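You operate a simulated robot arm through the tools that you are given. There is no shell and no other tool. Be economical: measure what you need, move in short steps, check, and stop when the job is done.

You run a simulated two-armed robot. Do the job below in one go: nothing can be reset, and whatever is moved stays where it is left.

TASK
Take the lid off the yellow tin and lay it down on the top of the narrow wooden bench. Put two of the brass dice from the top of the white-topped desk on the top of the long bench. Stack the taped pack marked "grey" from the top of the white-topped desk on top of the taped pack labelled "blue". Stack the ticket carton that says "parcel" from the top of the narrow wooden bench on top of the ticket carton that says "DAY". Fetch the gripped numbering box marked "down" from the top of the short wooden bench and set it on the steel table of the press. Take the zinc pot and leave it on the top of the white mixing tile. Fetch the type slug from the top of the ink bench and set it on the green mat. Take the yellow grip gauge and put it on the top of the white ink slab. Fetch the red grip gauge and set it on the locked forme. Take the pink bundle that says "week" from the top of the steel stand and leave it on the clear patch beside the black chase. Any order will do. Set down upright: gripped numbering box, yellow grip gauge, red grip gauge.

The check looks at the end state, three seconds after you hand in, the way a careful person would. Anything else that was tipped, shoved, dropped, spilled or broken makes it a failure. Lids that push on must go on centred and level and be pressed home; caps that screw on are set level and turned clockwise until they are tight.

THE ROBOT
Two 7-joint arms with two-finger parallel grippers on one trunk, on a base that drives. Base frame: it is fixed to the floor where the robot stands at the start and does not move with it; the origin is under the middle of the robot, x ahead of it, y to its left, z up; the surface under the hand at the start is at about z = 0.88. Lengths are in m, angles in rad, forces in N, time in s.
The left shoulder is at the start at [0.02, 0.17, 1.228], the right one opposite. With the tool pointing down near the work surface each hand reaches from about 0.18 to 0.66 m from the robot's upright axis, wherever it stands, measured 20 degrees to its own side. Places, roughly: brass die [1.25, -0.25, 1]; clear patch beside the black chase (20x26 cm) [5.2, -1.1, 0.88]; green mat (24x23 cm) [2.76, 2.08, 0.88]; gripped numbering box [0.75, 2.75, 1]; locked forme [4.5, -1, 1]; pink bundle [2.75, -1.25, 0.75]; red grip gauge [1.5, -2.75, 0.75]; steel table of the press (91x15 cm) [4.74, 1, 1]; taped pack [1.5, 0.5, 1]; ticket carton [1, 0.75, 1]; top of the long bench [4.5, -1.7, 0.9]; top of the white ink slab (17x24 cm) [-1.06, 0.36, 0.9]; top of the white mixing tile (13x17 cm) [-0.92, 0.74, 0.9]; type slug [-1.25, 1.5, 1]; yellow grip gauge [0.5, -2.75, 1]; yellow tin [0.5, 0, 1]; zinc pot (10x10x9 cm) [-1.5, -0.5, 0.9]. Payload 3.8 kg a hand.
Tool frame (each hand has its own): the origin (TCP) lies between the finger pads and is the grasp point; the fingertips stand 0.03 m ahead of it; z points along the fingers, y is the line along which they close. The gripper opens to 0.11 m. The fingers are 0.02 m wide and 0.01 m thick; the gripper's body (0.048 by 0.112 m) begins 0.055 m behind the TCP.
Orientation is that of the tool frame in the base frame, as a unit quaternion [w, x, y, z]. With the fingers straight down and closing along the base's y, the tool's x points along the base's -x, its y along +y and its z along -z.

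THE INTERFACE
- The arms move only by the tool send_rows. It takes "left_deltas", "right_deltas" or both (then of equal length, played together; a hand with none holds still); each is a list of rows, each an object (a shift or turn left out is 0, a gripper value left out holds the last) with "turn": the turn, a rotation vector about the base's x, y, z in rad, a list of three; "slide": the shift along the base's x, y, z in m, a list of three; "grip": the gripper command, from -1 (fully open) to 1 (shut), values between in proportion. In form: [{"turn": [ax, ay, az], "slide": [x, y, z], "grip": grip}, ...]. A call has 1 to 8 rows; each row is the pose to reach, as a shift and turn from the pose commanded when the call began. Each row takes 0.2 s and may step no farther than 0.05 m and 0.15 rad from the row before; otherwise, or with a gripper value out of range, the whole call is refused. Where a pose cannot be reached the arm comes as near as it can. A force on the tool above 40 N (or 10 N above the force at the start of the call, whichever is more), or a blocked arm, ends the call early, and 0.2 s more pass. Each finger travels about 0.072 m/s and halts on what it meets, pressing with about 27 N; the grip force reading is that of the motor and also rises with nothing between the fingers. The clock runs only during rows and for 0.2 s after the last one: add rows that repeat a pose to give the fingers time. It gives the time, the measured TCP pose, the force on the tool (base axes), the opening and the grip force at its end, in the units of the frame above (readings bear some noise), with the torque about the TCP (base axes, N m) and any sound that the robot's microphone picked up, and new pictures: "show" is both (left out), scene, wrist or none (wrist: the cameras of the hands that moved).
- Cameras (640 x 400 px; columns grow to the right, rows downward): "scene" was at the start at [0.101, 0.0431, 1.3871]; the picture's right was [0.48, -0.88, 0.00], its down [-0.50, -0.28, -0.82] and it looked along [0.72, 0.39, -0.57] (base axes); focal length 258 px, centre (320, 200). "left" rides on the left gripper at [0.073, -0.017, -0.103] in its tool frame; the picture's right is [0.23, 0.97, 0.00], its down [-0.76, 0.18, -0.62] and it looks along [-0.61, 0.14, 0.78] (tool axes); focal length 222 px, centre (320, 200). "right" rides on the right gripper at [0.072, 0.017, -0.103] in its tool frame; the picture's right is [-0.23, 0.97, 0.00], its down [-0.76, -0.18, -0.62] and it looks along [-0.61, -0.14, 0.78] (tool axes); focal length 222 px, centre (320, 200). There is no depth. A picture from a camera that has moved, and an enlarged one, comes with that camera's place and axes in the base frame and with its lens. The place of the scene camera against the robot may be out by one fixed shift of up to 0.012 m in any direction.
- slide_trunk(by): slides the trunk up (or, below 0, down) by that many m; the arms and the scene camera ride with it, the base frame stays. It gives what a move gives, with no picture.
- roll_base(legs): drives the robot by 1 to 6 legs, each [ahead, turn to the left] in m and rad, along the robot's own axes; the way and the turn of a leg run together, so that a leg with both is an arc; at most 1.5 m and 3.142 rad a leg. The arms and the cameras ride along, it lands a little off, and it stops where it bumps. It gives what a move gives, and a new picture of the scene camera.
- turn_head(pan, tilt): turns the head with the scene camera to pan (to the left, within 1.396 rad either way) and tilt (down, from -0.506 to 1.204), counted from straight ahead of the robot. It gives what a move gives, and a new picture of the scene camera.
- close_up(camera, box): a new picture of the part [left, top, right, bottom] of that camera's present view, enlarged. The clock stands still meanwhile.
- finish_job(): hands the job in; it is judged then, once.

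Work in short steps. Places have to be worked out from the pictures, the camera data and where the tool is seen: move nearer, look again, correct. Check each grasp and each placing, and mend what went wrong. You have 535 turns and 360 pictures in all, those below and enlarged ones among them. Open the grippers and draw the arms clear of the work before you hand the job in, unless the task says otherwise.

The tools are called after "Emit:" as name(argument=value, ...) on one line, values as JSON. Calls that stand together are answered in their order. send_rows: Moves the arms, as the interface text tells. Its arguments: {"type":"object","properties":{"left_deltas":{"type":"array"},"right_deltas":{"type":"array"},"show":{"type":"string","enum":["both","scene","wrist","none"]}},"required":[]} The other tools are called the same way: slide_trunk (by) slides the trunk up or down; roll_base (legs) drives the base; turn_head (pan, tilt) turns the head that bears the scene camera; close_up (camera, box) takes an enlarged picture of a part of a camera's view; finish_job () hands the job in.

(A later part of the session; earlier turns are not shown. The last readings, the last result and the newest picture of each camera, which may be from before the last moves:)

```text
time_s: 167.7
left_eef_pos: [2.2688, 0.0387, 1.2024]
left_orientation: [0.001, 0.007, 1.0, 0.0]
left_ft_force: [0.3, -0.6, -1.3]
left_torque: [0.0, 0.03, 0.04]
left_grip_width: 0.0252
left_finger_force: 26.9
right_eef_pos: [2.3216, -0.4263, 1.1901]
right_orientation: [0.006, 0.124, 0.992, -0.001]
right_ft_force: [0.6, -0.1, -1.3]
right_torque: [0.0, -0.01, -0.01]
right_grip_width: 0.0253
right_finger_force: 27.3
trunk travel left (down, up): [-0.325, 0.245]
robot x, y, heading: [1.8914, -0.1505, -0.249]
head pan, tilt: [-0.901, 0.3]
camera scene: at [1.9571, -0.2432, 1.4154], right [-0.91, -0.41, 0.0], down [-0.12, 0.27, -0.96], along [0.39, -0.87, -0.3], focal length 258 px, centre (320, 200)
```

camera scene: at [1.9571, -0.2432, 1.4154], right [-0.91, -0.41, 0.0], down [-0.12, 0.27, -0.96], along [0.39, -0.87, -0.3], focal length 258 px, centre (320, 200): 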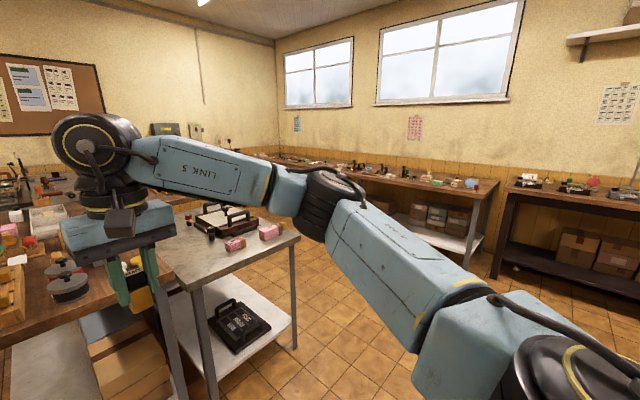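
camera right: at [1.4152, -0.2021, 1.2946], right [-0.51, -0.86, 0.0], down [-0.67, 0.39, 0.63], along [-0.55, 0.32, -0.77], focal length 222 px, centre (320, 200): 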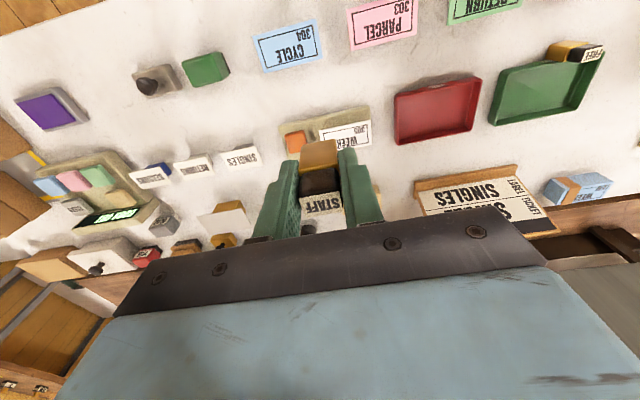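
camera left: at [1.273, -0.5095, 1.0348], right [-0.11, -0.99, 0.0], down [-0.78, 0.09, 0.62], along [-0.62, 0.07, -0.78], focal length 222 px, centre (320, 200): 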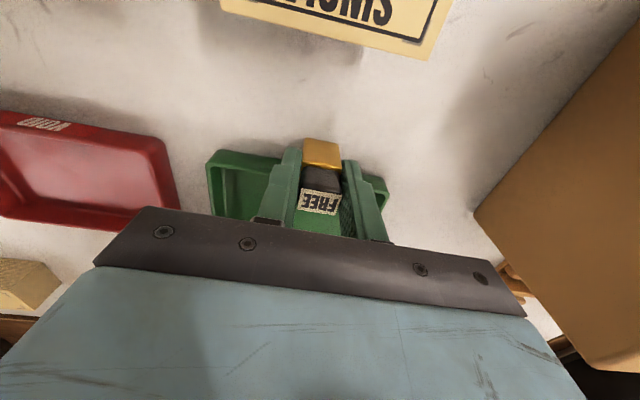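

The benches run along about −19°. The long bench is on the far right side; I drive around the steel stand's right side to reach it.

Emit:
roll_base(legs=[[0, -1.23], [1.25, 0], [0, 0.578], [1.2, 0], [0, 0.57]])

Emit:
turn_head(pan=0.3, tilt=0.3)

```text
time_s: 185.9
left_eef_pos: [3.1473, -2.1745, 1.2023]
left_orientation: [0.0, 0.044, 0.999, -0.001]
left_ft_force: [0.9, 0.0, -1.2]
left_torque: [0.03, 0.01, -0.02]
left_grip_width: 0.0254
left_finger_force: 27.0
right_eef_pos: [3.1669, -2.6392, 1.192]
right_orientation: [0.006, 0.161, 0.987, 0.0]
right_ft_force: [-0.3, 0.2, -0.6]
right_torque: [-0.02, 0.0, 0.04]
right_grip_width: 0.0254
right_finger_force: 26.6
trunk travel left (down, up): [-0.325, 0.245]
robot x, y, heading: [2.7595, -2.3389, -0.322]
head pan, tilt: [-0.901, 0.3]
camera scene: at [2.8152, -2.4306, 1.4154], right [-0.94, -0.34, 0.0], down [-0.1, 0.28, -0.96], along [0.32, -0.9, -0.3], focal length 258 px, centre (320, 200)
```

scene: 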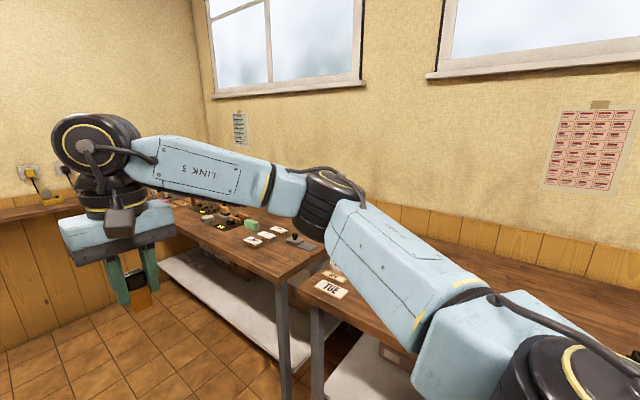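

```text
time_s: 187.3
left_eef_pos: [3.1471, -2.174, 1.2023]
left_orientation: [0.0, 0.044, 0.999, -0.001]
left_ft_force: [1.0, 0.3, -1.6]
left_torque: [0.01, -0.01, 0.0]
left_grip_width: 0.0253
left_finger_force: 27.0
right_eef_pos: [3.166, -2.6404, 1.1914]
right_orientation: [0.006, 0.16, 0.987, -0.001]
right_ft_force: [0.1, -0.7, -1.6]
right_torque: [-0.01, 0.04, 0.01]
right_grip_width: 0.0251
right_finger_force: 26.9
trunk travel left (down, up): [-0.325, 0.245]
robot x, y, heading: [2.762, -2.3375, -0.323]
head pan, tilt: [0.3, 0.3]
camera scene: at [2.8768, -2.3455, 1.4154], right [-0.02, -1.0, 0.0], down [-0.3, 0.01, -0.96], along [0.95, -0.02, -0.3], focal length 258 px, centre (320, 200)
```

scene: 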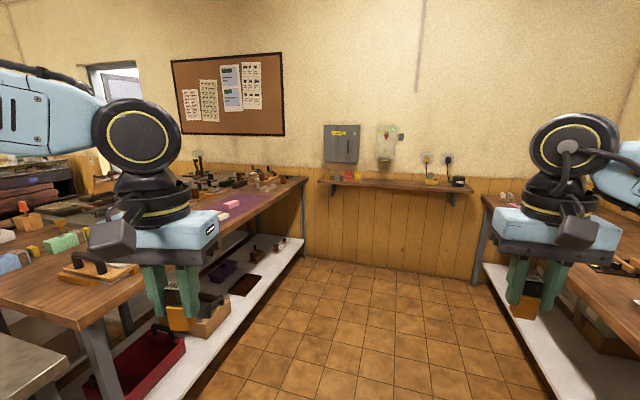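

The long bench is on the left of this aisle. I drive up alongside its near end and face it.

Emit:
roll_base(legs=[[0, 0.492], [0.89, 0], [0, 1.1]])

Emit:
turn_head(pan=0.0, tilt=0.7)

```text
time_s: 196.2
left_eef_pos: [3.4729, -1.8054, 1.2026]
left_orientation: [0.002, -0.682, 0.731, 0.0]
left_ft_force: [0.3, 0.2, -1.3]
left_torque: [0.01, -0.03, -0.04]
left_grip_width: 0.0254
left_finger_force: 27.1
right_eef_pos: [3.9382, -1.7779, 1.1914]
right_orientation: [0.006, -0.591, 0.807, 0.004]
right_ft_force: [-0.6, 0.8, -1.9]
right_torque: [0.01, 0.01, -0.04]
right_grip_width: 0.0254
right_finger_force: 26.7
trunk travel left (down, up): [-0.325, 0.245]
robot x, y, heading: [3.6401, -2.1856, 1.26]
head pan, tilt: [0.3, 0.3]
camera scene: at [3.6519, -2.0748, 1.4154], right [1.0, -0.01, 0.0], down [0.0, -0.3, -0.96], along [0.01, 0.96, -0.3], focal length 258 px, centre (320, 200)
```

scene: 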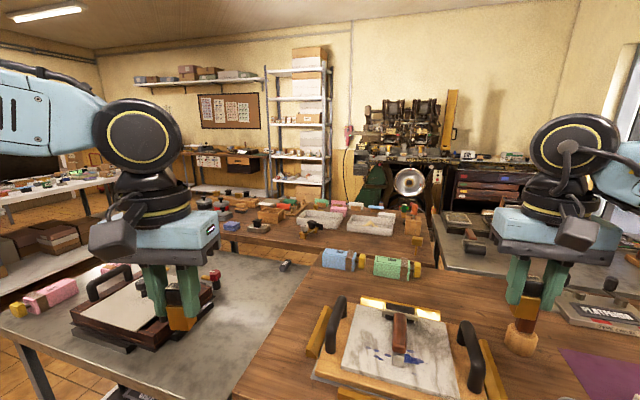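

```text
time_s: 197.1
left_eef_pos: [3.4725, -1.8054, 1.2017]
left_orientation: [0.001, -0.682, 0.731, 0.0]
left_ft_force: [-0.1, -1.1, -2.2]
left_torque: [-0.05, 0.03, -0.01]
left_grip_width: 0.0253
left_finger_force: 26.5
right_eef_pos: [3.9386, -1.7782, 1.1906]
right_orientation: [0.005, -0.591, 0.807, 0.004]
right_ft_force: [-0.6, 0.9, -0.1]
right_torque: [0.0, 0.01, 0.03]
right_grip_width: 0.0253
right_finger_force: 27.3
trunk travel left (down, up): [-0.325, 0.245]
robot x, y, heading: [3.6419, -2.1901, 1.262]
head pan, tilt: [0.0, 0.7]
camera scene: at [3.6771, -2.0872, 1.3793], right [0.95, -0.3, 0.0], down [-0.19, -0.61, -0.77], along [0.23, 0.73, -0.64], focal length 258 px, centre (320, 200)
```

scene: 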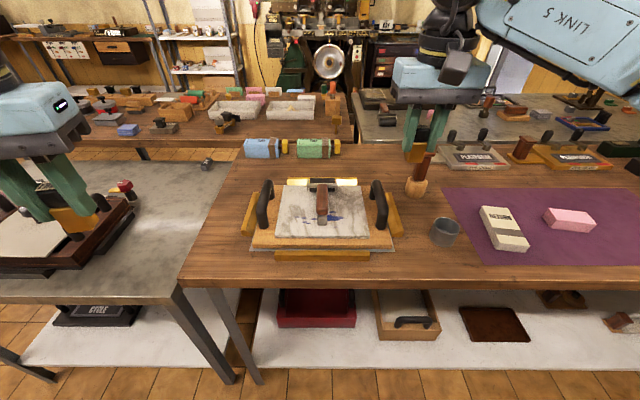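

This is the long bench. I carry STAFF (right) to (4.01,−1.80) and FREE (left) to (3.57,−1.66), both bare wood, and lower partway.

Emit:
send_rows(right_deltas=[{"slide": [0.035, -0.011, 0]}, {"slide": [0.071, -0.022, 0]}, {"slide": [0.071, -0.022, -0.02]}, {"slide": [0.071, -0.022, -0.05]}, {"slide": [0.071, -0.022, -0.09]}, {"slide": [0.071, -0.022, -0.13]}, {"slide": [0.071, -0.022, -0.17]}, {"slide": [0.071, -0.022, -0.21]}], left_deltas=[{"slide": [0.025, 0.04, 0]}, {"slide": [0.05, 0.08, 0]}, {"slide": [0.075, 0.12, 0]}, {"slide": [0.0975, 0.145, -0.03]}, {"slide": [0.0975, 0.145, -0.07]}, {"slide": [0.0975, 0.145, -0.11]}, {"slide": [0.0975, 0.145, -0.15]}, {"slide": [0.0975, 0.145, -0.19]}], show="scene")

Emit:
close_up(camera="scene", box=[160, 130, 480, 330])

```text
time_s: 198.9
left_eef_pos: [3.5691, -1.6588, 1.0108]
left_orientation: [0.001, -0.682, 0.732, 0.001]
left_ft_force: [0.3, 0.6, -1.3]
left_torque: [0.03, -0.03, 0.0]
left_grip_width: 0.0255
left_finger_force: 27.0
right_eef_pos: [4.0111, -1.7982, 0.9811]
right_orientation: [0.005, -0.591, 0.807, 0.004]
right_ft_force: [0.5, -0.6, -1.4]
right_torque: [-0.02, 0.0, -0.02]
right_grip_width: 0.0253
right_finger_force: 26.5
trunk travel left (down, up): [-0.325, 0.245]
robot x, y, heading: [3.6409, -2.1877, 1.263]
head pan, tilt: [0.0, 0.7]
camera scene: at [3.6774, -2.0863, 1.3792], right [0.95, -0.3, 0.0], down [-0.2, -0.61, -0.76], along [0.23, 0.73, -0.64], focal length 258 px, centre (320, 200)
```

scene: 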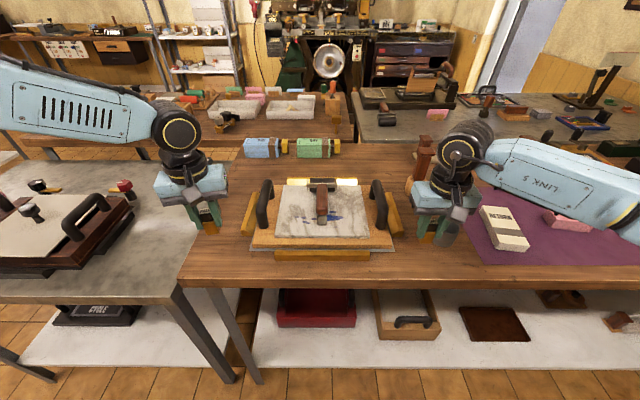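

```text
2.00 times, centred on (320, 230) of scene
camera zoom: at [3.6774, -2.0863, 1.3792], right [0.95, -0.3, 0.0], down [-0.2, -0.61, -0.76], along [0.23, 0.73, -0.64], focal length 516 px, centre (320, 140)
```

zoom: 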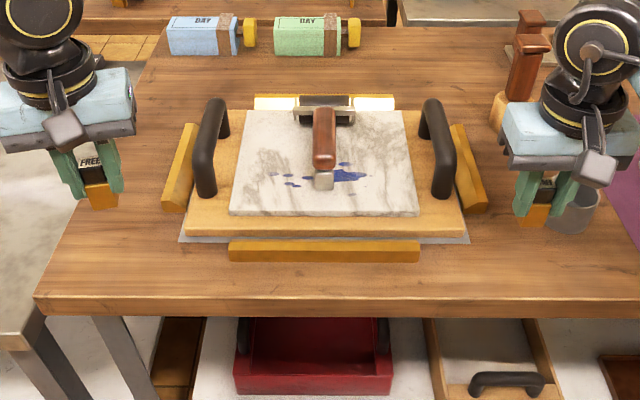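

Both clear. I lower to near contact.

Emit:
send_rows(right_deltas=[{"slide": [0, 0, -0.02]}, {"slide": [0, 0, -0.035]}, {"slide": [0, 0, -0.042]}, {"slide": [0, 0, -0.046]}, {"slide": [0, 0, -0.05]}], show="none")

Emit:
send_rows(left_deltas=[{"slide": [0, 0, -0.04]}, {"slide": [0, 0, -0.065]}, {"slide": [0, 0, -0.072]}, {"slide": [0, 0, -0.076]}, {"slide": [0, 0, -0.08]}], show="none")

```text
time_s: 200.1
left_eef_pos: [3.5697, -1.6599, 1.0123]
left_orientation: [0.001, -0.681, 0.732, 0.0]
left_ft_force: [-0.3, -0.7, -0.8]
left_torque: [-0.03, -0.04, -0.01]
left_grip_width: 0.0254
left_finger_force: 26.7
right_eef_pos: [4.0099, -1.8003, 0.9309]
right_orientation: [0.005, -0.59, 0.807, 0.004]
right_ft_force: [0.5, -0.1, -1.4]
right_torque: [-0.01, -0.01, -0.03]
right_grip_width: 0.0256
right_finger_force: 26.3
trunk travel left (down, up): [-0.325, 0.245]
robot x, y, heading: [3.6422, -2.1951, 1.266]
head pan, tilt: [0.0, 0.7]
```

```text
time_s: 201.3
left_eef_pos: [3.5524, -1.6693, 0.9503]
left_orientation: [0.002, -0.682, 0.732, 0.001]
left_ft_force: [0.1, 0.2, -1.1]
left_torque: [0.0, 0.04, -0.04]
left_grip_width: 0.0255
left_finger_force: 26.8
left hand out of reach, approached as far as the arm can: row 1, 2, 3, 4, 5
right_eef_pos: [4.0098, -1.8006, 0.9318]
right_orientation: [0.005, -0.59, 0.807, 0.003]
right_ft_force: [0.1, 1.0, -1.6]
right_torque: [-0.05, -0.02, -0.01]
right_grip_width: 0.0255
right_finger_force: 26.2
trunk travel left (down, up): [-0.325, 0.245]
robot x, y, heading: [3.6445, -2.1895, 1.263]
head pan, tilt: [0.0, 0.7]
```

No contact yet on the right; the left arm hits its inward limit, so I finish the right first.

Emit:
send_rows(right_deltas=[{"slide": [0, 0, -0.004]}, {"slide": [0, 0, -0.008]}, {"slide": [0, 0, -0.011]}], left_deltas=[{"slide": [0, 0, 0.02]}, {"slide": [0, 0, 0.04]}, {"slide": [0, 0, 0.05]}], show="none")

Emit:
close_up(camera="scene", box=[360, 180, 500, 300])

```text
time_s: 202.1
left_eef_pos: [3.5521, -1.673, 1.0021]
left_orientation: [0.002, -0.682, 0.732, 0.002]
left_ft_force: [0.6, 0.8, -2.0]
left_torque: [0.0, -0.01, -0.02]
left_grip_width: 0.0253
left_finger_force: 27.4
right_eef_pos: [4.0109, -1.8001, 0.9236]
right_orientation: [0.007, -0.591, 0.807, 0.006]
right_ft_force: [3.4, 0.8, 27.8]
right_torque: [0.17, -0.19, -0.02]
right_grip_width: 0.0257
right_finger_force: 26.9
trunk travel left (down, up): [-0.325, 0.245]
robot x, y, heading: [3.6383, -2.1901, 1.265]
head pan, tilt: [0.0, 0.7]
```

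```text
3.33 times, centred on (430, 240) of scene
camera zoom: at [3.6761, -2.0889, 1.3796], right [0.95, -0.3, 0.0], down [-0.19, -0.61, -0.77], along [0.23, 0.73, -0.64], focal length 859 px, centre (-47, 67)
```

zoom: 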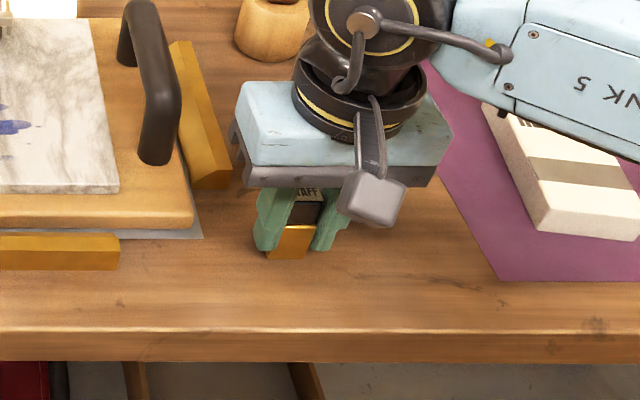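

Contact at z≈0.924. I ease up, open, and lift clear.

Emit:
send_rows(right_deltas=[{"slide": [0, 0, 0.003]}, {"slide": [0, 0, 0.003], "grip": 0.4}, {"slide": [0, 0, 0.003], "grip": 0.1}, {"slide": [0, 0, 0.04]}, {"slide": [0, 0, 0.085]}, {"slide": [0, 0, 0.13]}, {"slide": [0, 0, 0.17]}], show="none")

Emit:
close_up(camera="scene", box=[360, 180, 500, 300])

```text
time_s: 203.7
left_eef_pos: [3.5524, -1.6714, 1.0006]
left_orientation: [0.001, -0.682, 0.732, 0.0]
left_ft_force: [0.7, 0.2, -2.1]
left_torque: [0.0, 0.02, -0.05]
left_grip_width: 0.0253
left_finger_force: 27.8
right_eef_pos: [4.0098, -1.8015, 1.0914]
right_orientation: [0.006, -0.591, 0.807, 0.002]
right_ft_force: [0.4, -0.4, 0.4]
right_torque: [0.01, -0.02, -0.03]
right_grip_width: 0.0491
right_finger_force: 0.1
trunk travel left (down, up): [-0.325, 0.245]
robot x, y, heading: [3.6455, -2.1869, 1.265]
head pan, tilt: [0.0, 0.7]
```

```text
3.33 times, centred on (430, 240) of scene
camera zoom: at [3.6769, -2.0873, 1.3793], right [0.95, -0.3, 0.0], down [-0.19, -0.61, -0.77], along [0.23, 0.73, -0.64], focal length 859 px, centre (-47, 67)
```

zoom: 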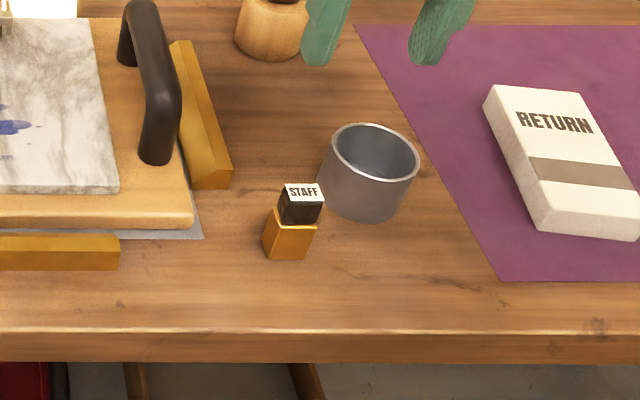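

STAFF stands on the bench. For FREE I raise the left hand, pivot right 0.25, and re-target the spot.

Emit:
send_rows(left_deltas=[{"slide": [0, 0, 0.04]}, {"slide": [0, 0, 0.08]}, {"slide": [-0.01, 0, 0.12]}, {"slide": [-0.02, 0, 0.15]}], show="none")

Emit:
roll_base(legs=[[0, -0.25]])

```text
time_s: 204.7
left_eef_pos: [3.5322, -1.6705, 1.1508]
left_orientation: [0.002, -0.682, 0.732, -0.001]
left_ft_force: [0.3, 0.3, -0.8]
left_torque: [0.04, -0.04, 0.0]
left_grip_width: 0.0257
left_finger_force: 26.8
right_eef_pos: [4.0092, -1.8021, 1.0901]
right_orientation: [0.006, -0.591, 0.807, 0.004]
right_ft_force: [-0.8, 0.5, -0.3]
right_torque: [-0.02, -0.01, 0.02]
right_grip_width: 0.0498
right_finger_force: 0.0
trunk travel left (down, up): [-0.325, 0.245]
robot x, y, heading: [3.6425, -2.1904, 1.266]
head pan, tilt: [0.0, 0.7]
```

```text
time_s: 205.9
left_eef_pos: [3.6659, -1.6603, 1.1491]
left_orientation: [0.0, -0.586, 0.81, 0.001]
left_ft_force: [-0.1, 0.1, -1.4]
left_torque: [0.03, 0.0, -0.03]
left_grip_width: 0.0254
left_finger_force: 26.2
right_eef_pos: [4.0955, -1.9049, 1.0891]
right_orientation: [0.006, -0.486, 0.874, 0.003]
right_ft_force: [0.6, 0.2, -0.5]
right_torque: [0.03, 0.01, -0.05]
right_grip_width: 0.0495
right_finger_force: 0.0
trunk travel left (down, up): [-0.325, 0.245]
robot x, y, heading: [3.6438, -2.1855, 1.013]
head pan, tilt: [0.0, 0.7]
camera scene: at [3.7016, -2.0986, 1.3793], right [0.85, -0.53, 0.0], down [-0.34, -0.55, -0.76], along [0.4, 0.65, -0.64], focal length 258 px, centre (320, 200)
```

scene: 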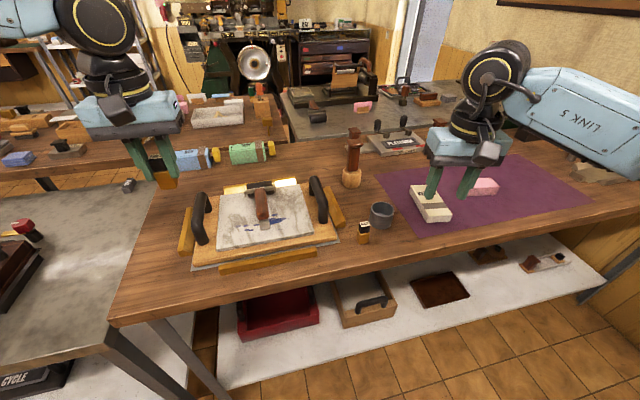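

The spot (3.575, −1.665) is bare wood in view. I move there and lower to near contact.

Emit:
send_rows(left_deltas=[{"slide": [-0.045, -0.002, 0]}, {"slide": [-0.091, -0.005, 0]}, {"slide": [-0.091, -0.005, -0.05]}, {"slide": [-0.091, -0.005, -0.1]}, {"slide": [-0.091, -0.005, -0.15]}, {"slide": [-0.091, -0.005, -0.19]}, {"slide": [-0.091, -0.005, -0.21]}, {"slide": [-0.091, -0.005, -0.217]}], show="none")

Emit:
close_up(camera="scene", box=[80, 180, 240, 330])

```text
time_s: 207.7
left_eef_pos: [3.5732, -1.6641, 0.9323]
left_orientation: [0.001, -0.586, 0.811, 0.001]
left_ft_force: [0.8, 0.1, -1.0]
left_torque: [0.0, 0.03, -0.02]
left_grip_width: 0.0256
left_finger_force: 27.4
right_eef_pos: [4.0948, -1.9046, 1.0904]
right_orientation: [0.005, -0.485, 0.874, 0.003]
right_ft_force: [0.5, 0.3, -0.7]
right_torque: [0.02, 0.02, 0.05]
right_grip_width: 0.0498
right_finger_force: 0.0
trunk travel left (down, up): [-0.325, 0.245]
robot x, y, heading: [3.6424, -2.1872, 1.014]
head pan, tilt: [0.0, 0.7]
```

```text
2.67 times, centred on (160, 255) of scene
camera zoom: at [3.701, -2.0982, 1.3793], right [0.85, -0.53, 0.0], down [-0.34, -0.55, -0.76], along [0.4, 0.65, -0.64], focal length 687 px, centre (747, 53)
```

zoom: 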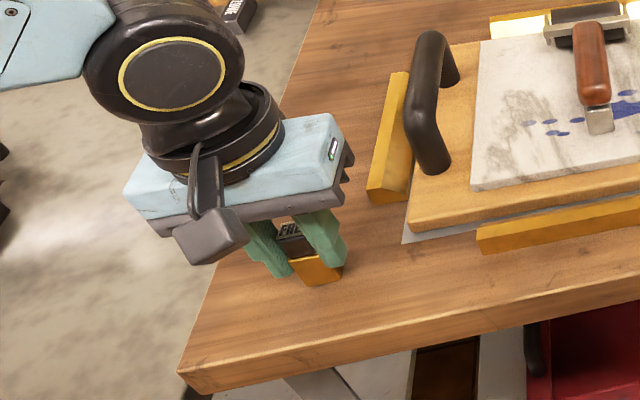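

Over wood with margin. I lower the last millimetres.

Emit:
send_rows(left_deltas=[{"slide": [0, 0, -0.004]}, {"slide": [0, 0, -0.007]}, {"slide": [0, 0, -0.009]}], show="none")

```text
time_s: 208.5
left_eef_pos: [3.5748, -1.6665, 0.9261]
left_orientation: [0.005, -0.585, 0.811, 0.003]
left_ft_force: [-5.4, 2.6, 28.5]
left_torque: [0.2, 0.17, 0.03]
left_grip_width: 0.0255
left_finger_force: 26.9
right_eef_pos: [4.0941, -1.9073, 1.0915]
right_orientation: [0.007, -0.485, 0.874, 0.004]
right_ft_force: [-0.1, -1.6, -0.7]
right_torque: [-0.01, 0.02, -0.03]
right_grip_width: 0.0494
right_finger_force: 0.0
trunk travel left (down, up): [-0.325, 0.245]
robot x, y, heading: [3.6412, -2.1898, 1.011]
head pan, tilt: [0.0, 0.7]
```

Contact. I ease up 3 mm, open, lift.

Emit:
send_rows(left_deltas=[{"slide": [0, 0, 0.003]}, {"slide": [0, 0, 0.003], "grip": 0.4}, {"slide": [0, 0, 0.003], "grip": 0.1}, {"slide": [0, 0, 0.04]}, {"slide": [0, 0, 0.085]}, {"slide": [0, 0, 0.13]}, {"slide": [0, 0, 0.18]}, {"slide": [0, 0, 0.23]}], right_deltas=[{"slide": [0, 0, 0.0]}, {"slide": [0, 0, 0.003]}, {"slide": [0, 0, 0.03]}, {"slide": [0, 0, 0.06]}, {"slide": [0, 0, 0.085]}, {"slide": [0, 0, 0.1]}, {"slide": [0, 0, 0.1], "grip": -1}, {"slide": [0, 0, 0.1], "grip": -1}], show="none")

Emit:
close_up(camera="scene", box=[0, 150, 240, 300])

```text
time_s: 210.3
left_eef_pos: [3.573, -1.667, 1.1549]
left_orientation: [0.0, -0.585, 0.811, 0.0]
left_ft_force: [0.0, 0.1, -1.0]
left_torque: [0.02, 0.02, 0.0]
left_grip_width: 0.0495
left_finger_force: 0.1
right_eef_pos: [4.0943, -1.9056, 1.1922]
right_orientation: [0.006, -0.485, 0.874, 0.002]
right_ft_force: [0.6, -0.5, -0.4]
right_torque: [0.04, -0.03, 0.02]
right_grip_width: 0.1103
right_finger_force: 0.0
trunk travel left (down, up): [-0.325, 0.245]
robot x, y, heading: [3.6411, -2.1922, 1.012]
head pan, tilt: [0.0, 0.7]
```

```text
2.67 times, centred on (120, 225) of scene
camera zoom: at [3.7011, -2.0991, 1.3793], right [0.85, -0.53, 0.0], down [-0.34, -0.55, -0.77], along [0.4, 0.65, -0.64], focal length 687 px, centre (853, 133)
```

zoom: 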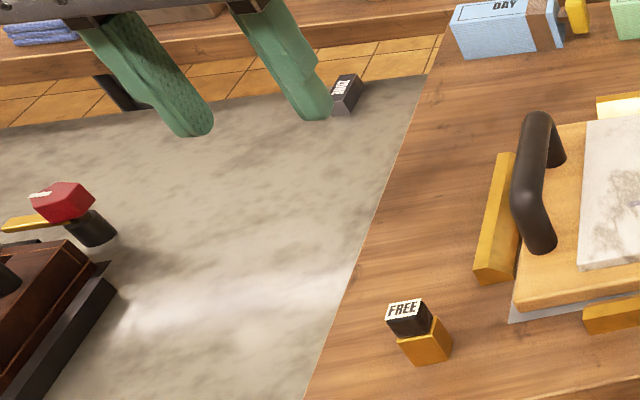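

Both dice are placed. Next the red grip gauge by the right wall: I drive back along the aisle to about (1.9, −2.1) and look.

Emit:
roll_base(legs=[[0, 2.11], [1.0, 0], [0.72, 0], [0, 1.26]])

Emit:
turn_head(pan=0.0, tilt=0.6)

```text
time_s: 227.2
left_eef_pos: [2.0982, -2.6398, 1.1543]
left_orientation: [0.0, 0.739, 0.674, -0.001]
left_ft_force: [-0.2, -0.4, 0.0]
left_torque: [-0.02, 0.02, -0.02]
left_grip_width: 0.0494
left_finger_force: 0.0
right_eef_pos: [1.5366, -2.5266, 1.1907]
right_orientation: [0.004, 0.813, 0.582, -0.005]
right_ft_force: [-0.3, -0.5, 0.4]
right_torque: [-0.01, -0.02, 0.02]
right_grip_width: 0.1097
right_finger_force: 0.2
trunk travel left (down, up): [-0.325, 0.245]
robot x, y, heading: [1.9129, -2.1428, -1.904]
head pan, tilt: [0.0, 0.7]
camera scene: at [1.8811, -2.2468, 1.3793], right [-0.95, 0.32, 0.0], down [0.21, 0.61, -0.76], along [-0.25, -0.72, -0.64], focal length 258 px, centre (320, 200)
```

scene: 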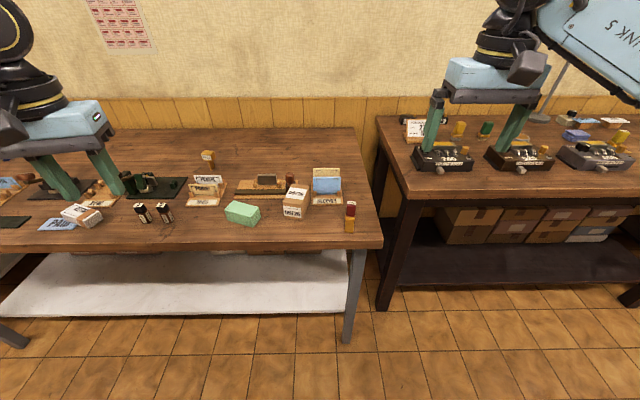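

```text
time_s: 227.9
left_eef_pos: [2.0974, -2.6418, 1.1545]
left_orientation: [0.001, 0.739, 0.674, -0.001]
left_ft_force: [-0.5, 0.1, 0.4]
left_torque: [-0.01, 0.02, 0.02]
left_grip_width: 0.0498
left_finger_force: 0.0
right_eef_pos: [1.5361, -2.5265, 1.1886]
right_orientation: [0.003, 0.813, 0.583, -0.005]
right_ft_force: [-0.6, 0.6, 0.2]
right_torque: [0.02, 0.02, 0.03]
right_grip_width: 0.1099
right_finger_force: 0.1
trunk travel left (down, up): [-0.325, 0.245]
robot x, y, heading: [1.9138, -2.1471, -1.895]
head pan, tilt: [0.0, 0.6]
camera scene: at [1.8797, -2.25, 1.3879], right [-0.95, 0.32, 0.0], down [0.18, 0.54, -0.82], along [-0.27, -0.78, -0.57], focal length 258 px, centre (320, 200)
```

scene: 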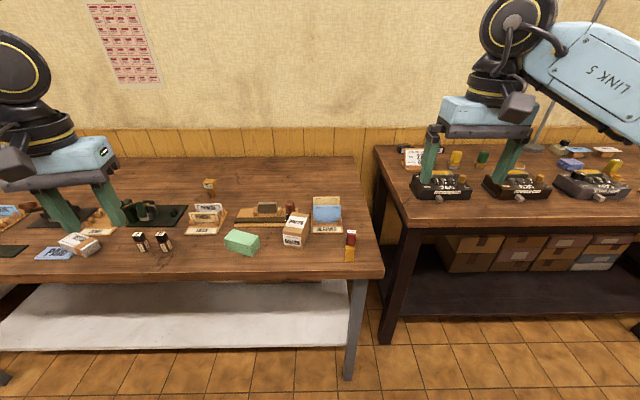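

Emit:
close_up(camera="scene", box=[190, 165, 390, 290])

Emit:
close_up(camera="scene", box=[380, 120, 640, 240])

```text
3.20 times, centred on (290, 228) of scene
camera zoom: at [1.8797, -2.25, 1.3879], right [-0.95, 0.32, 0.0], down [0.18, 0.54, -0.82], along [-0.27, -0.78, -0.57], focal length 825 px, centre (416, 112)
```

zoom: 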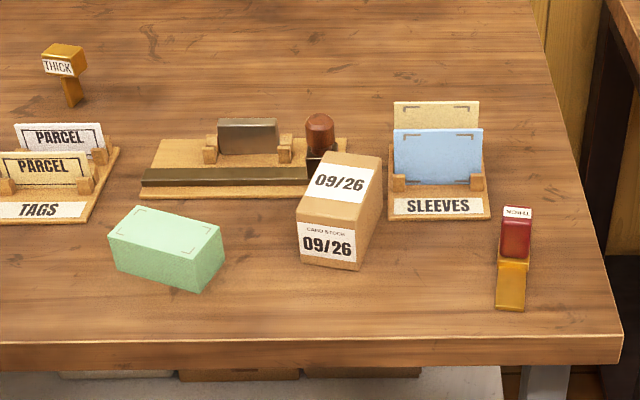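

```text
2.46 times, centred on (510, 180) of scene
camera zoom: at [1.8797, -2.25, 1.3879], right [-0.95, 0.32, 0.0], down [0.18, 0.54, -0.82], along [-0.27, -0.78, -0.57], focal length 634 px, centre (-148, 249)
```

zoom: 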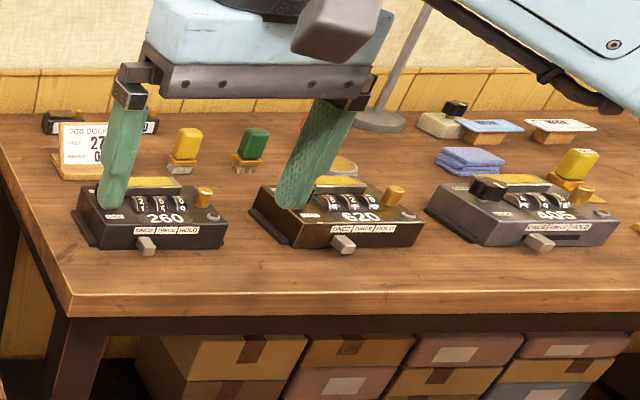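

The red grip gauge stands at the right end of this bench, its foot toward me. I close in 0.13 m and look at it more closely.

Emit:
roll_base(legs=[[0.13, 0]])

Emit:
turn_head(pan=-0.15, tilt=0.9)

Emit:
close_up(camera="scene", box=[260, 120, 400, 240])

```text
time_s: 229.2
left_eef_pos: [2.056, -2.763, 1.1545]
left_orientation: [0.001, 0.739, 0.674, -0.001]
left_ft_force: [-0.3, -0.4, -0.8]
left_torque: [0.01, 0.01, 0.01]
left_grip_width: 0.0497
left_finger_force: 0.2
right_eef_pos: [1.4958, -2.6494, 1.19]
right_orientation: [0.004, 0.813, 0.582, -0.005]
right_ft_force: [-0.3, -0.1, -0.7]
right_torque: [0.06, -0.01, 0.0]
right_grip_width: 0.1099
right_finger_force: 0.0
trunk travel left (down, up): [-0.325, 0.245]
robot x, y, heading: [1.8707, -2.2702, -1.895]
head pan, tilt: [0.0, 0.6]
camera scene: at [1.8377, -2.3732, 1.3878], right [-0.95, 0.32, 0.0], down [0.18, 0.54, -0.82], along [-0.27, -0.78, -0.57], focal length 258 px, centre (320, 200)
```

scene: 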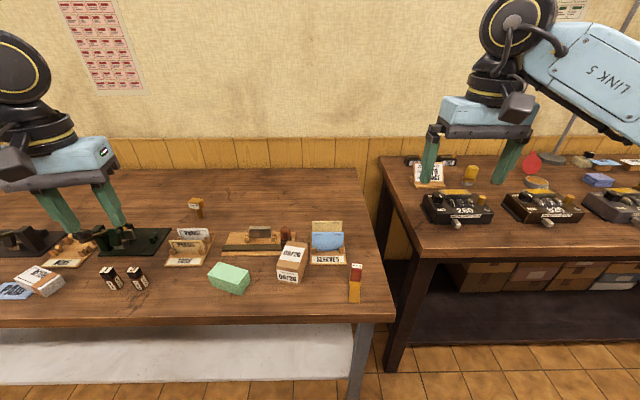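

```text
time_s: 230.0
left_eef_pos: [2.0559, -2.7633, 1.1542]
left_orientation: [0.0, 0.739, 0.673, -0.002]
left_ft_force: [-0.4, -0.1, 0.5]
left_torque: [-0.01, -0.01, 0.01]
left_grip_width: 0.0495
left_finger_force: 0.0
right_eef_pos: [1.4955, -2.6486, 1.1914]
right_orientation: [0.004, 0.813, 0.582, -0.005]
right_ft_force: [-0.4, -0.4, -0.1]
right_torque: [-0.01, 0.02, 0.03]
right_grip_width: 0.1099
right_finger_force: 0.1
trunk travel left (down, up): [-0.325, 0.245]
robot x, y, heading: [1.8699, -2.2682, -1.898]
head pan, tilt: [-0.15, 0.901]
camera scene: at [1.8319, -2.3553, 1.3632], right [-0.89, 0.46, 0.0], down [0.36, 0.7, -0.62], along [-0.29, -0.55, -0.78], focal length 258 px, centre (320, 200)
```

scene: 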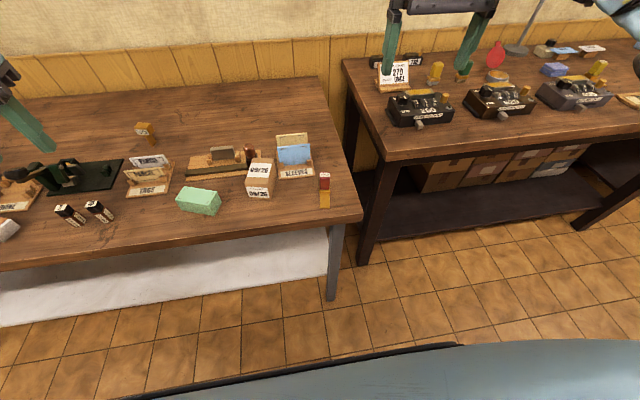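

```text
3.33 times, centred on (330, 180) of scene
camera zoom: at [1.8319, -2.3553, 1.3632], right [-0.89, 0.46, 0.0], down [0.36, 0.7, -0.62], along [-0.29, -0.55, -0.78], focal length 859 px, centre (287, 267)
```

zoom: 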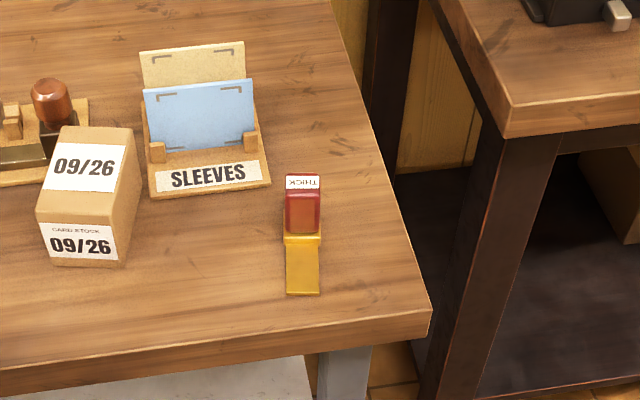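

The red gauge base is near (1.652, −2.685), top ≈0.96. I bring the right hand above it.

Emit:
send_rows(right_deltas=[{"slide": [0.045, -0.01, -0.01], "grip": -0.2}, {"slide": [0.085, -0.02, -0.03]}, {"slide": [0.125, -0.03, -0.05]}, {"slide": [0.157, -0.038, -0.08]}, {"slide": [0.157, -0.038, -0.11]}], show="wrist")

```text
time_s: 231.2
left_eef_pos: [2.0548, -2.7631, 1.1543]
left_orientation: [0.0, 0.739, 0.673, 0.0]
left_ft_force: [0.4, -0.1, 0.1]
left_torque: [0.0, -0.01, 0.03]
left_grip_width: 0.0494
left_finger_force: 0.1
right_eef_pos: [1.6512, -2.6867, 1.0802]
right_orientation: [0.004, 0.814, 0.581, -0.006]
right_ft_force: [-1.0, 0.1, 0.7]
right_torque: [-0.01, -0.02, 0.0]
right_grip_width: 0.0661
right_finger_force: 0.1
trunk travel left (down, up): [-0.325, 0.245]
robot x, y, heading: [1.8718, -2.2683, -1.899]
head pan, tilt: [-0.15, 0.901]
camera right: at [1.6914, -2.6227, 1.1834], right [0.85, -0.53, 0.0], down [-0.41, -0.66, 0.63], along [-0.33, -0.54, -0.77], focal length 222 px, centre (320, 200)
```

right: 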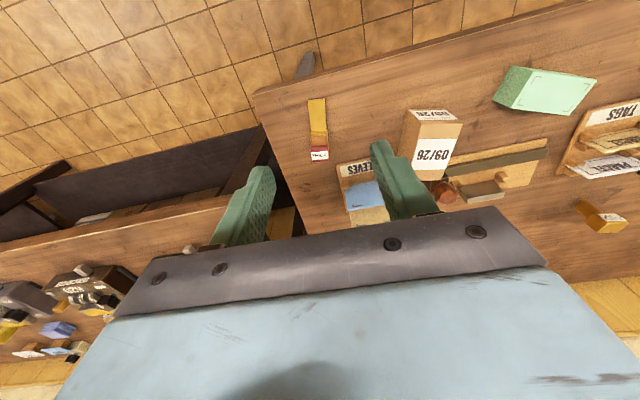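

Triangulating: the gauge is an L, foot toward me at z≈0.836, red grip at (1.612, −2.752) with top at 0.895. I move above it and check again.

Emit:
send_rows(right_deltas=[{"slide": [-0.018, -0.03, -0.03], "grip": -0.2}, {"slide": [-0.036, -0.06, -0.06]}, {"slide": [-0.037, -0.063, -0.09]}], show="wrist")

Emit:
close_up(camera="scene", box=[260, 120, 400, 240])

```text
time_s: 232.0
left_eef_pos: [2.0556, -2.7635, 1.154]
left_orientation: [0.001, 0.739, 0.674, -0.001]
left_ft_force: [0.3, 0.6, 0.9]
left_torque: [0.02, -0.02, 0.02]
left_grip_width: 0.0497
left_finger_force: 0.1
right_eef_pos: [1.615, -2.7495, 0.9907]
right_orientation: [0.004, 0.813, 0.582, -0.005]
right_ft_force: [0.5, -0.4, -0.3]
right_torque: [0.04, -0.01, 0.0]
right_grip_width: 0.0664
right_finger_force: 0.2
trunk travel left (down, up): [-0.325, 0.245]
robot x, y, heading: [1.8691, -2.2655, -1.9]
head pan, tilt: [-0.15, 0.901]
camera right: at [1.6553, -2.6857, 1.0942], right [0.85, -0.53, 0.0], down [-0.41, -0.66, 0.63], along [-0.33, -0.54, -0.77], focal length 222 px, centre (320, 200)
```

right: 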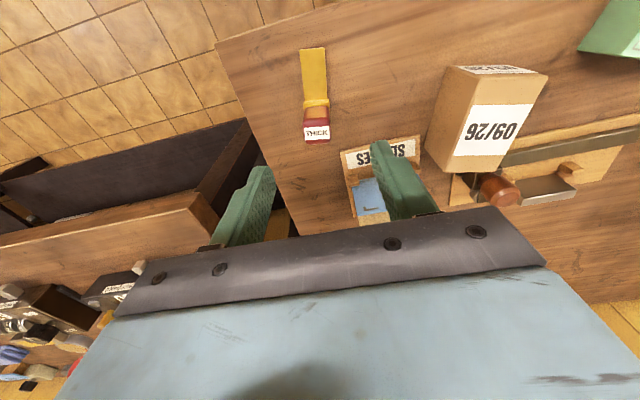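

```text
3.33 times, centred on (330, 180) of scene
camera zoom: at [1.8316, -2.3555, 1.3631], right [-0.89, 0.46, 0.0], down [0.36, 0.7, -0.62], along [-0.29, -0.55, -0.78], focal length 859 px, centre (287, 267)
```

zoom: 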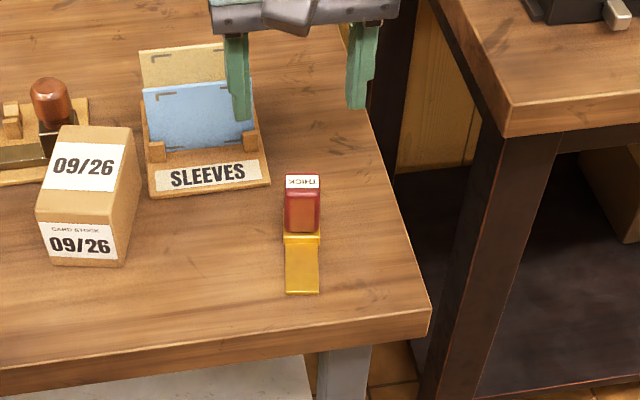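

Grip centre ≈(1.610, −2.755). I descend to z 0.885 beside it and close.

Emit:
send_rows(right_deltas=[{"slide": [-0.004, -0.004, -0.04]}, {"slide": [-0.004, -0.004, -0.075]}, {"slide": [-0.004, -0.004, -0.105]}, {"slide": [-0.004, -0.004, -0.105], "grip": 0.4}, {"slide": [-0.004, -0.004, -0.105], "grip": 1}, {"slide": [-0.004, -0.004, -0.105], "grip": 1}], show="wrist")

Emit:
close_up(camera="scene", box=[260, 120, 400, 240])

```text
time_s: 233.4
left_eef_pos: [2.0566, -2.7624, 1.1544]
left_orientation: [0.001, 0.739, 0.673, -0.002]
left_ft_force: [-0.8, 0.0, -0.2]
left_torque: [0.03, 0.04, 0.01]
left_grip_width: 0.0495
left_finger_force: 0.0
right_eef_pos: [1.6104, -2.753, 0.8856]
right_orientation: [0.004, 0.813, 0.582, -0.004]
right_ft_force: [-0.7, 0.3, -0.2]
right_torque: [-0.05, 0.0, -0.02]
right_grip_width: 0.0271
right_finger_force: 26.7
trunk travel left (down, up): [-0.325, 0.245]
robot x, y, heading: [1.8745, -2.2689, -1.896]
head pan, tilt: [-0.15, 0.901]
camera right: at [1.6505, -2.6894, 0.9883], right [0.85, -0.53, 0.0], down [-0.41, -0.66, 0.63], along [-0.33, -0.54, -0.77], focal length 222 px, centre (320, 200)
```

right: 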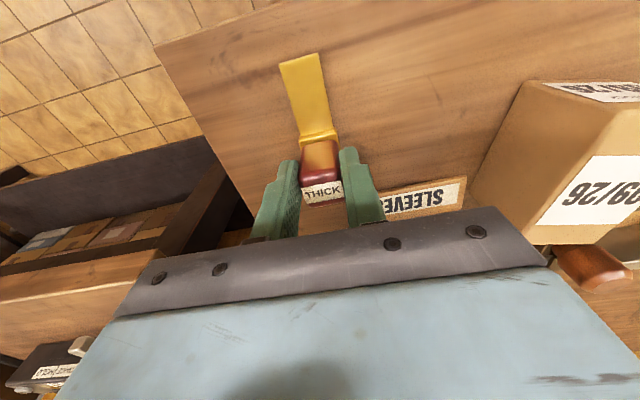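

```text
3.33 times, centred on (330, 180) of scene
camera zoom: at [1.8318, -2.3554, 1.3631], right [-0.89, 0.46, 0.0], down [0.36, 0.7, -0.62], along [-0.29, -0.55, -0.78], focal length 859 px, centre (287, 267)
```

zoom: 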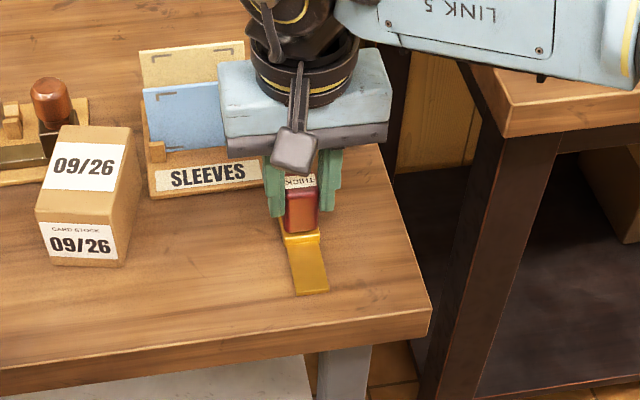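

Red gauge gripped (27 mm). I lift it, back off, and drive toward the steel stand for the pink bundle.

Emit:
send_rows(right_deltas=[{"slide": [0, 0, 0.02]}, {"slide": [0, 0, 0.06]}, {"slide": [0, 0, 0.1]}, {"slide": [0, 0, 0.15]}, {"slide": [0, 0, 0.2]}, {"slide": [0, 0.02, 0.24]}, {"slide": [-0.01, 0.05, 0.27]}, {"slide": [-0.02, 0.08, 0.29]}], show="wrist")

Emit:
roll_base(legs=[[-0.25, 0], [0, 3.1], [0.95, 0], [0, -1.54]])

Emit:
turn_head(pan=0.0, tilt=0.6)

```text
time_s: 235.2
left_eef_pos: [2.0555, -2.7629, 1.1548]
left_orientation: [0.001, 0.739, 0.674, -0.001]
left_ft_force: [-0.5, 0.0, -1.0]
left_torque: [-0.04, 0.01, 0.01]
left_grip_width: 0.0496
left_finger_force: 0.1
right_eef_pos: [1.5909, -2.6718, 1.1764]
right_orientation: [0.005, 0.814, 0.581, -0.005]
right_ft_force: [0.2, -0.3, -0.4]
right_torque: [-0.04, 0.01, -0.01]
right_grip_width: 0.0269
right_finger_force: 26.9
trunk travel left (down, up): [-0.325, 0.245]
robot x, y, heading: [1.872, -2.2732, -1.899]
head pan, tilt: [-0.15, 0.901]
camera right: at [1.6307, -2.6079, 1.2793], right [0.85, -0.53, 0.0], down [-0.41, -0.66, 0.63], along [-0.33, -0.54, -0.77], focal length 222 px, centre (320, 200)
```

right: 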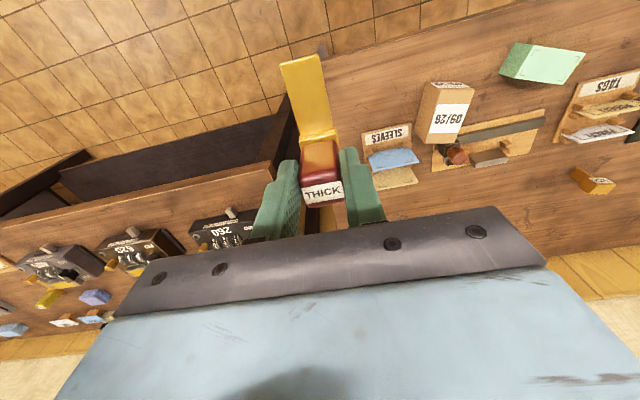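

```text
time_s: 252.5
left_eef_pos: [2.7944, -0.9782, 1.1553]
left_orientation: [0.001, 0.052, 0.999, 0.0]
left_ft_force: [-0.4, -0.1, 0.5]
left_torque: [0.01, -0.01, -0.01]
left_grip_width: 0.0493
left_finger_force: 0.1
right_eef_pos: [2.6993, -1.4408, 1.1766]
right_orientation: [0.007, 0.169, 0.986, -0.001]
right_ft_force: [-0.6, 0.1, -1.0]
right_torque: [0.0, 0.0, -0.01]
right_grip_width: 0.0268
right_finger_force: 26.6
trunk travel left (down, up): [-0.325, 0.245]
robot x, y, heading: [2.3024, -1.1596, -0.342]
head pan, tilt: [-0.15, 0.901]
camera scene: at [2.3881, -1.1993, 1.3631], right [-0.47, -0.88, 0.0], down [-0.69, 0.37, -0.62], along [0.55, -0.29, -0.78], focal length 258 px, centre (320, 200)
```

scene: 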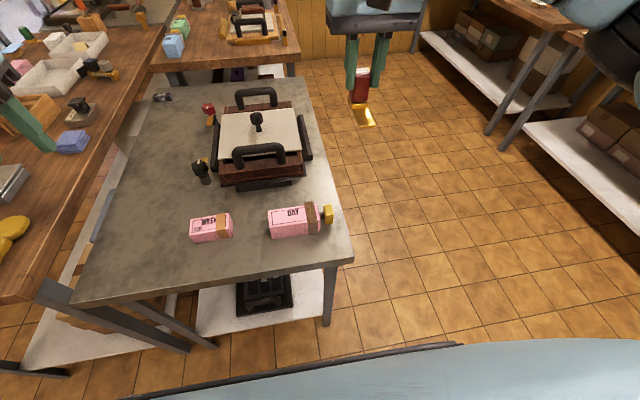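

```text
time_s: 253.3
left_eef_pos: [2.7958, -0.9772, 1.1537]
left_orientation: [0.001, 0.052, 0.999, 0.0]
left_ft_force: [-0.3, -0.4, -0.8]
left_torque: [-0.01, 0.0, -0.01]
left_grip_width: 0.0496
left_finger_force: 0.1
right_eef_pos: [2.6998, -1.4407, 1.1757]
right_orientation: [0.006, 0.168, 0.986, -0.001]
right_ft_force: [0.7, 0.2, 0.5]
right_torque: [0.02, -0.03, -0.02]
right_grip_width: 0.027
right_finger_force: 27.5
trunk travel left (down, up): [-0.325, 0.245]
robot x, y, heading: [2.2992, -1.1575, -0.338]
head pan, tilt: [0.0, 0.6]
camera scene: at [2.4048, -1.1931, 1.3878], right [-0.33, -0.94, 0.0], down [-0.53, 0.19, -0.82], along [0.78, -0.28, -0.57], focal length 258 px, centre (320, 200)
```

scene: 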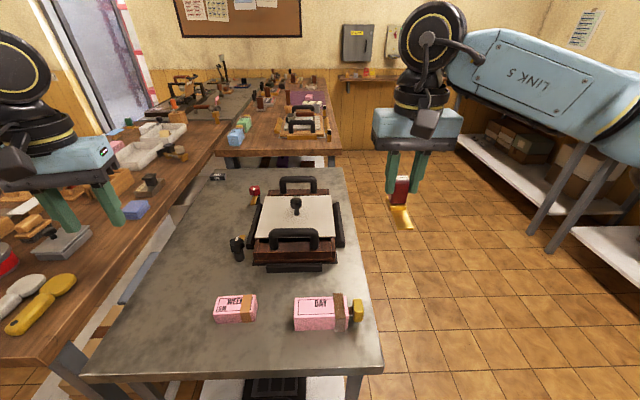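

The "WEEK" bundle is at about (2.78, −1.12). I pivot right 0.2 so it falls in the left arm's zone, and zoom.

Emit:
roll_base(legs=[[0, -0.2]])

Emit:
turn_head(pan=0.2, tilt=0.95)

Emit:
close_up(camera="scene", box=[200, 150, 360, 260])

```text
time_s: 254.4
left_eef_pos: [2.8203, -1.0804, 1.1553]
left_orientation: [0.001, 0.151, 0.989, -0.001]
left_ft_force: [0.2, 0.6, -0.8]
left_torque: [0.04, -0.01, 0.0]
left_grip_width: 0.0497
left_finger_force: 0.0
right_eef_pos: [2.6363, -1.5145, 1.1768]
right_orientation: [0.006, 0.266, 0.964, -0.001]
right_ft_force: [0.0, -0.5, -0.5]
right_torque: [0.03, 0.01, 0.0]
right_grip_width: 0.027
right_finger_force: 27.1
trunk travel left (down, up): [-0.325, 0.245]
robot x, y, heading: [2.294, -1.157, -0.538]
head pan, tilt: [0.0, 0.6]
camera scene: at [2.3954, -1.2131, 1.3879], right [-0.51, -0.86, 0.0], down [-0.48, 0.29, -0.82], along [0.71, -0.42, -0.57], focal length 258 px, centre (320, 200)
```

scene: 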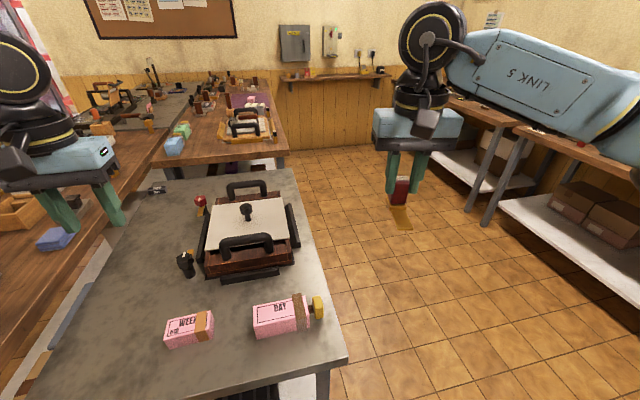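

```text
time_s: 255.3
left_eef_pos: [2.8208, -1.0803, 1.1553]
left_orientation: [0.002, 0.151, 0.988, -0.001]
left_ft_force: [0.1, 0.6, 0.1]
left_torque: [0.0, 0.0, 0.02]
left_grip_width: 0.0494
left_finger_force: 0.1
right_eef_pos: [2.6349, -1.5156, 1.1767]
right_orientation: [0.006, 0.267, 0.964, -0.002]
right_ft_force: [0.6, 0.2, -0.4]
right_torque: [0.02, -0.01, 0.01]
right_grip_width: 0.0272
right_finger_force: 26.9
trunk travel left (down, up): [-0.325, 0.245]
robot x, y, heading: [2.297, -1.1548, -0.537]
head pan, tilt: [0.201, 0.949]
camera scene: at [2.3883, -1.1914, 1.3596], right [-0.33, -0.94, 0.0], down [-0.77, 0.27, -0.58], along [0.55, -0.19, -0.81], focal length 258 px, centre (320, 200)
```

scene: 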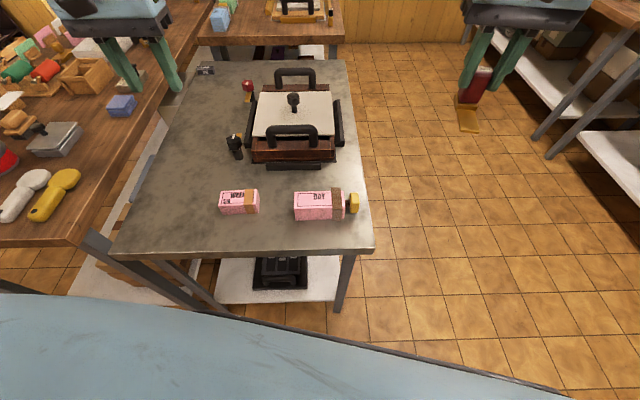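

```text
3.64 times, centred on (280, 205) of scene
camera zoom: at [2.3883, -1.1914, 1.3596], right [-0.33, -0.94, 0.0], down [-0.77, 0.27, -0.58], along [0.55, -0.19, -0.81], focal length 937 px, centre (466, 182)
```

zoom: 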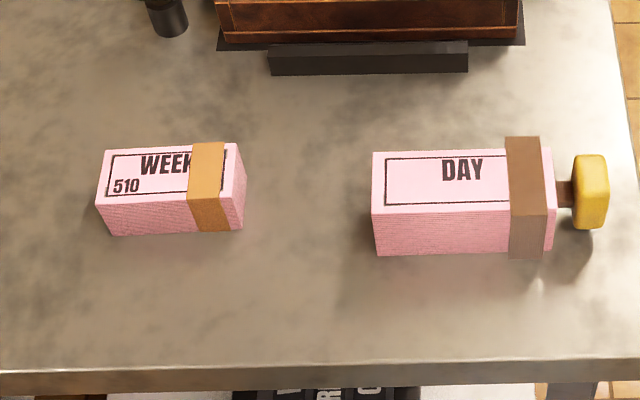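

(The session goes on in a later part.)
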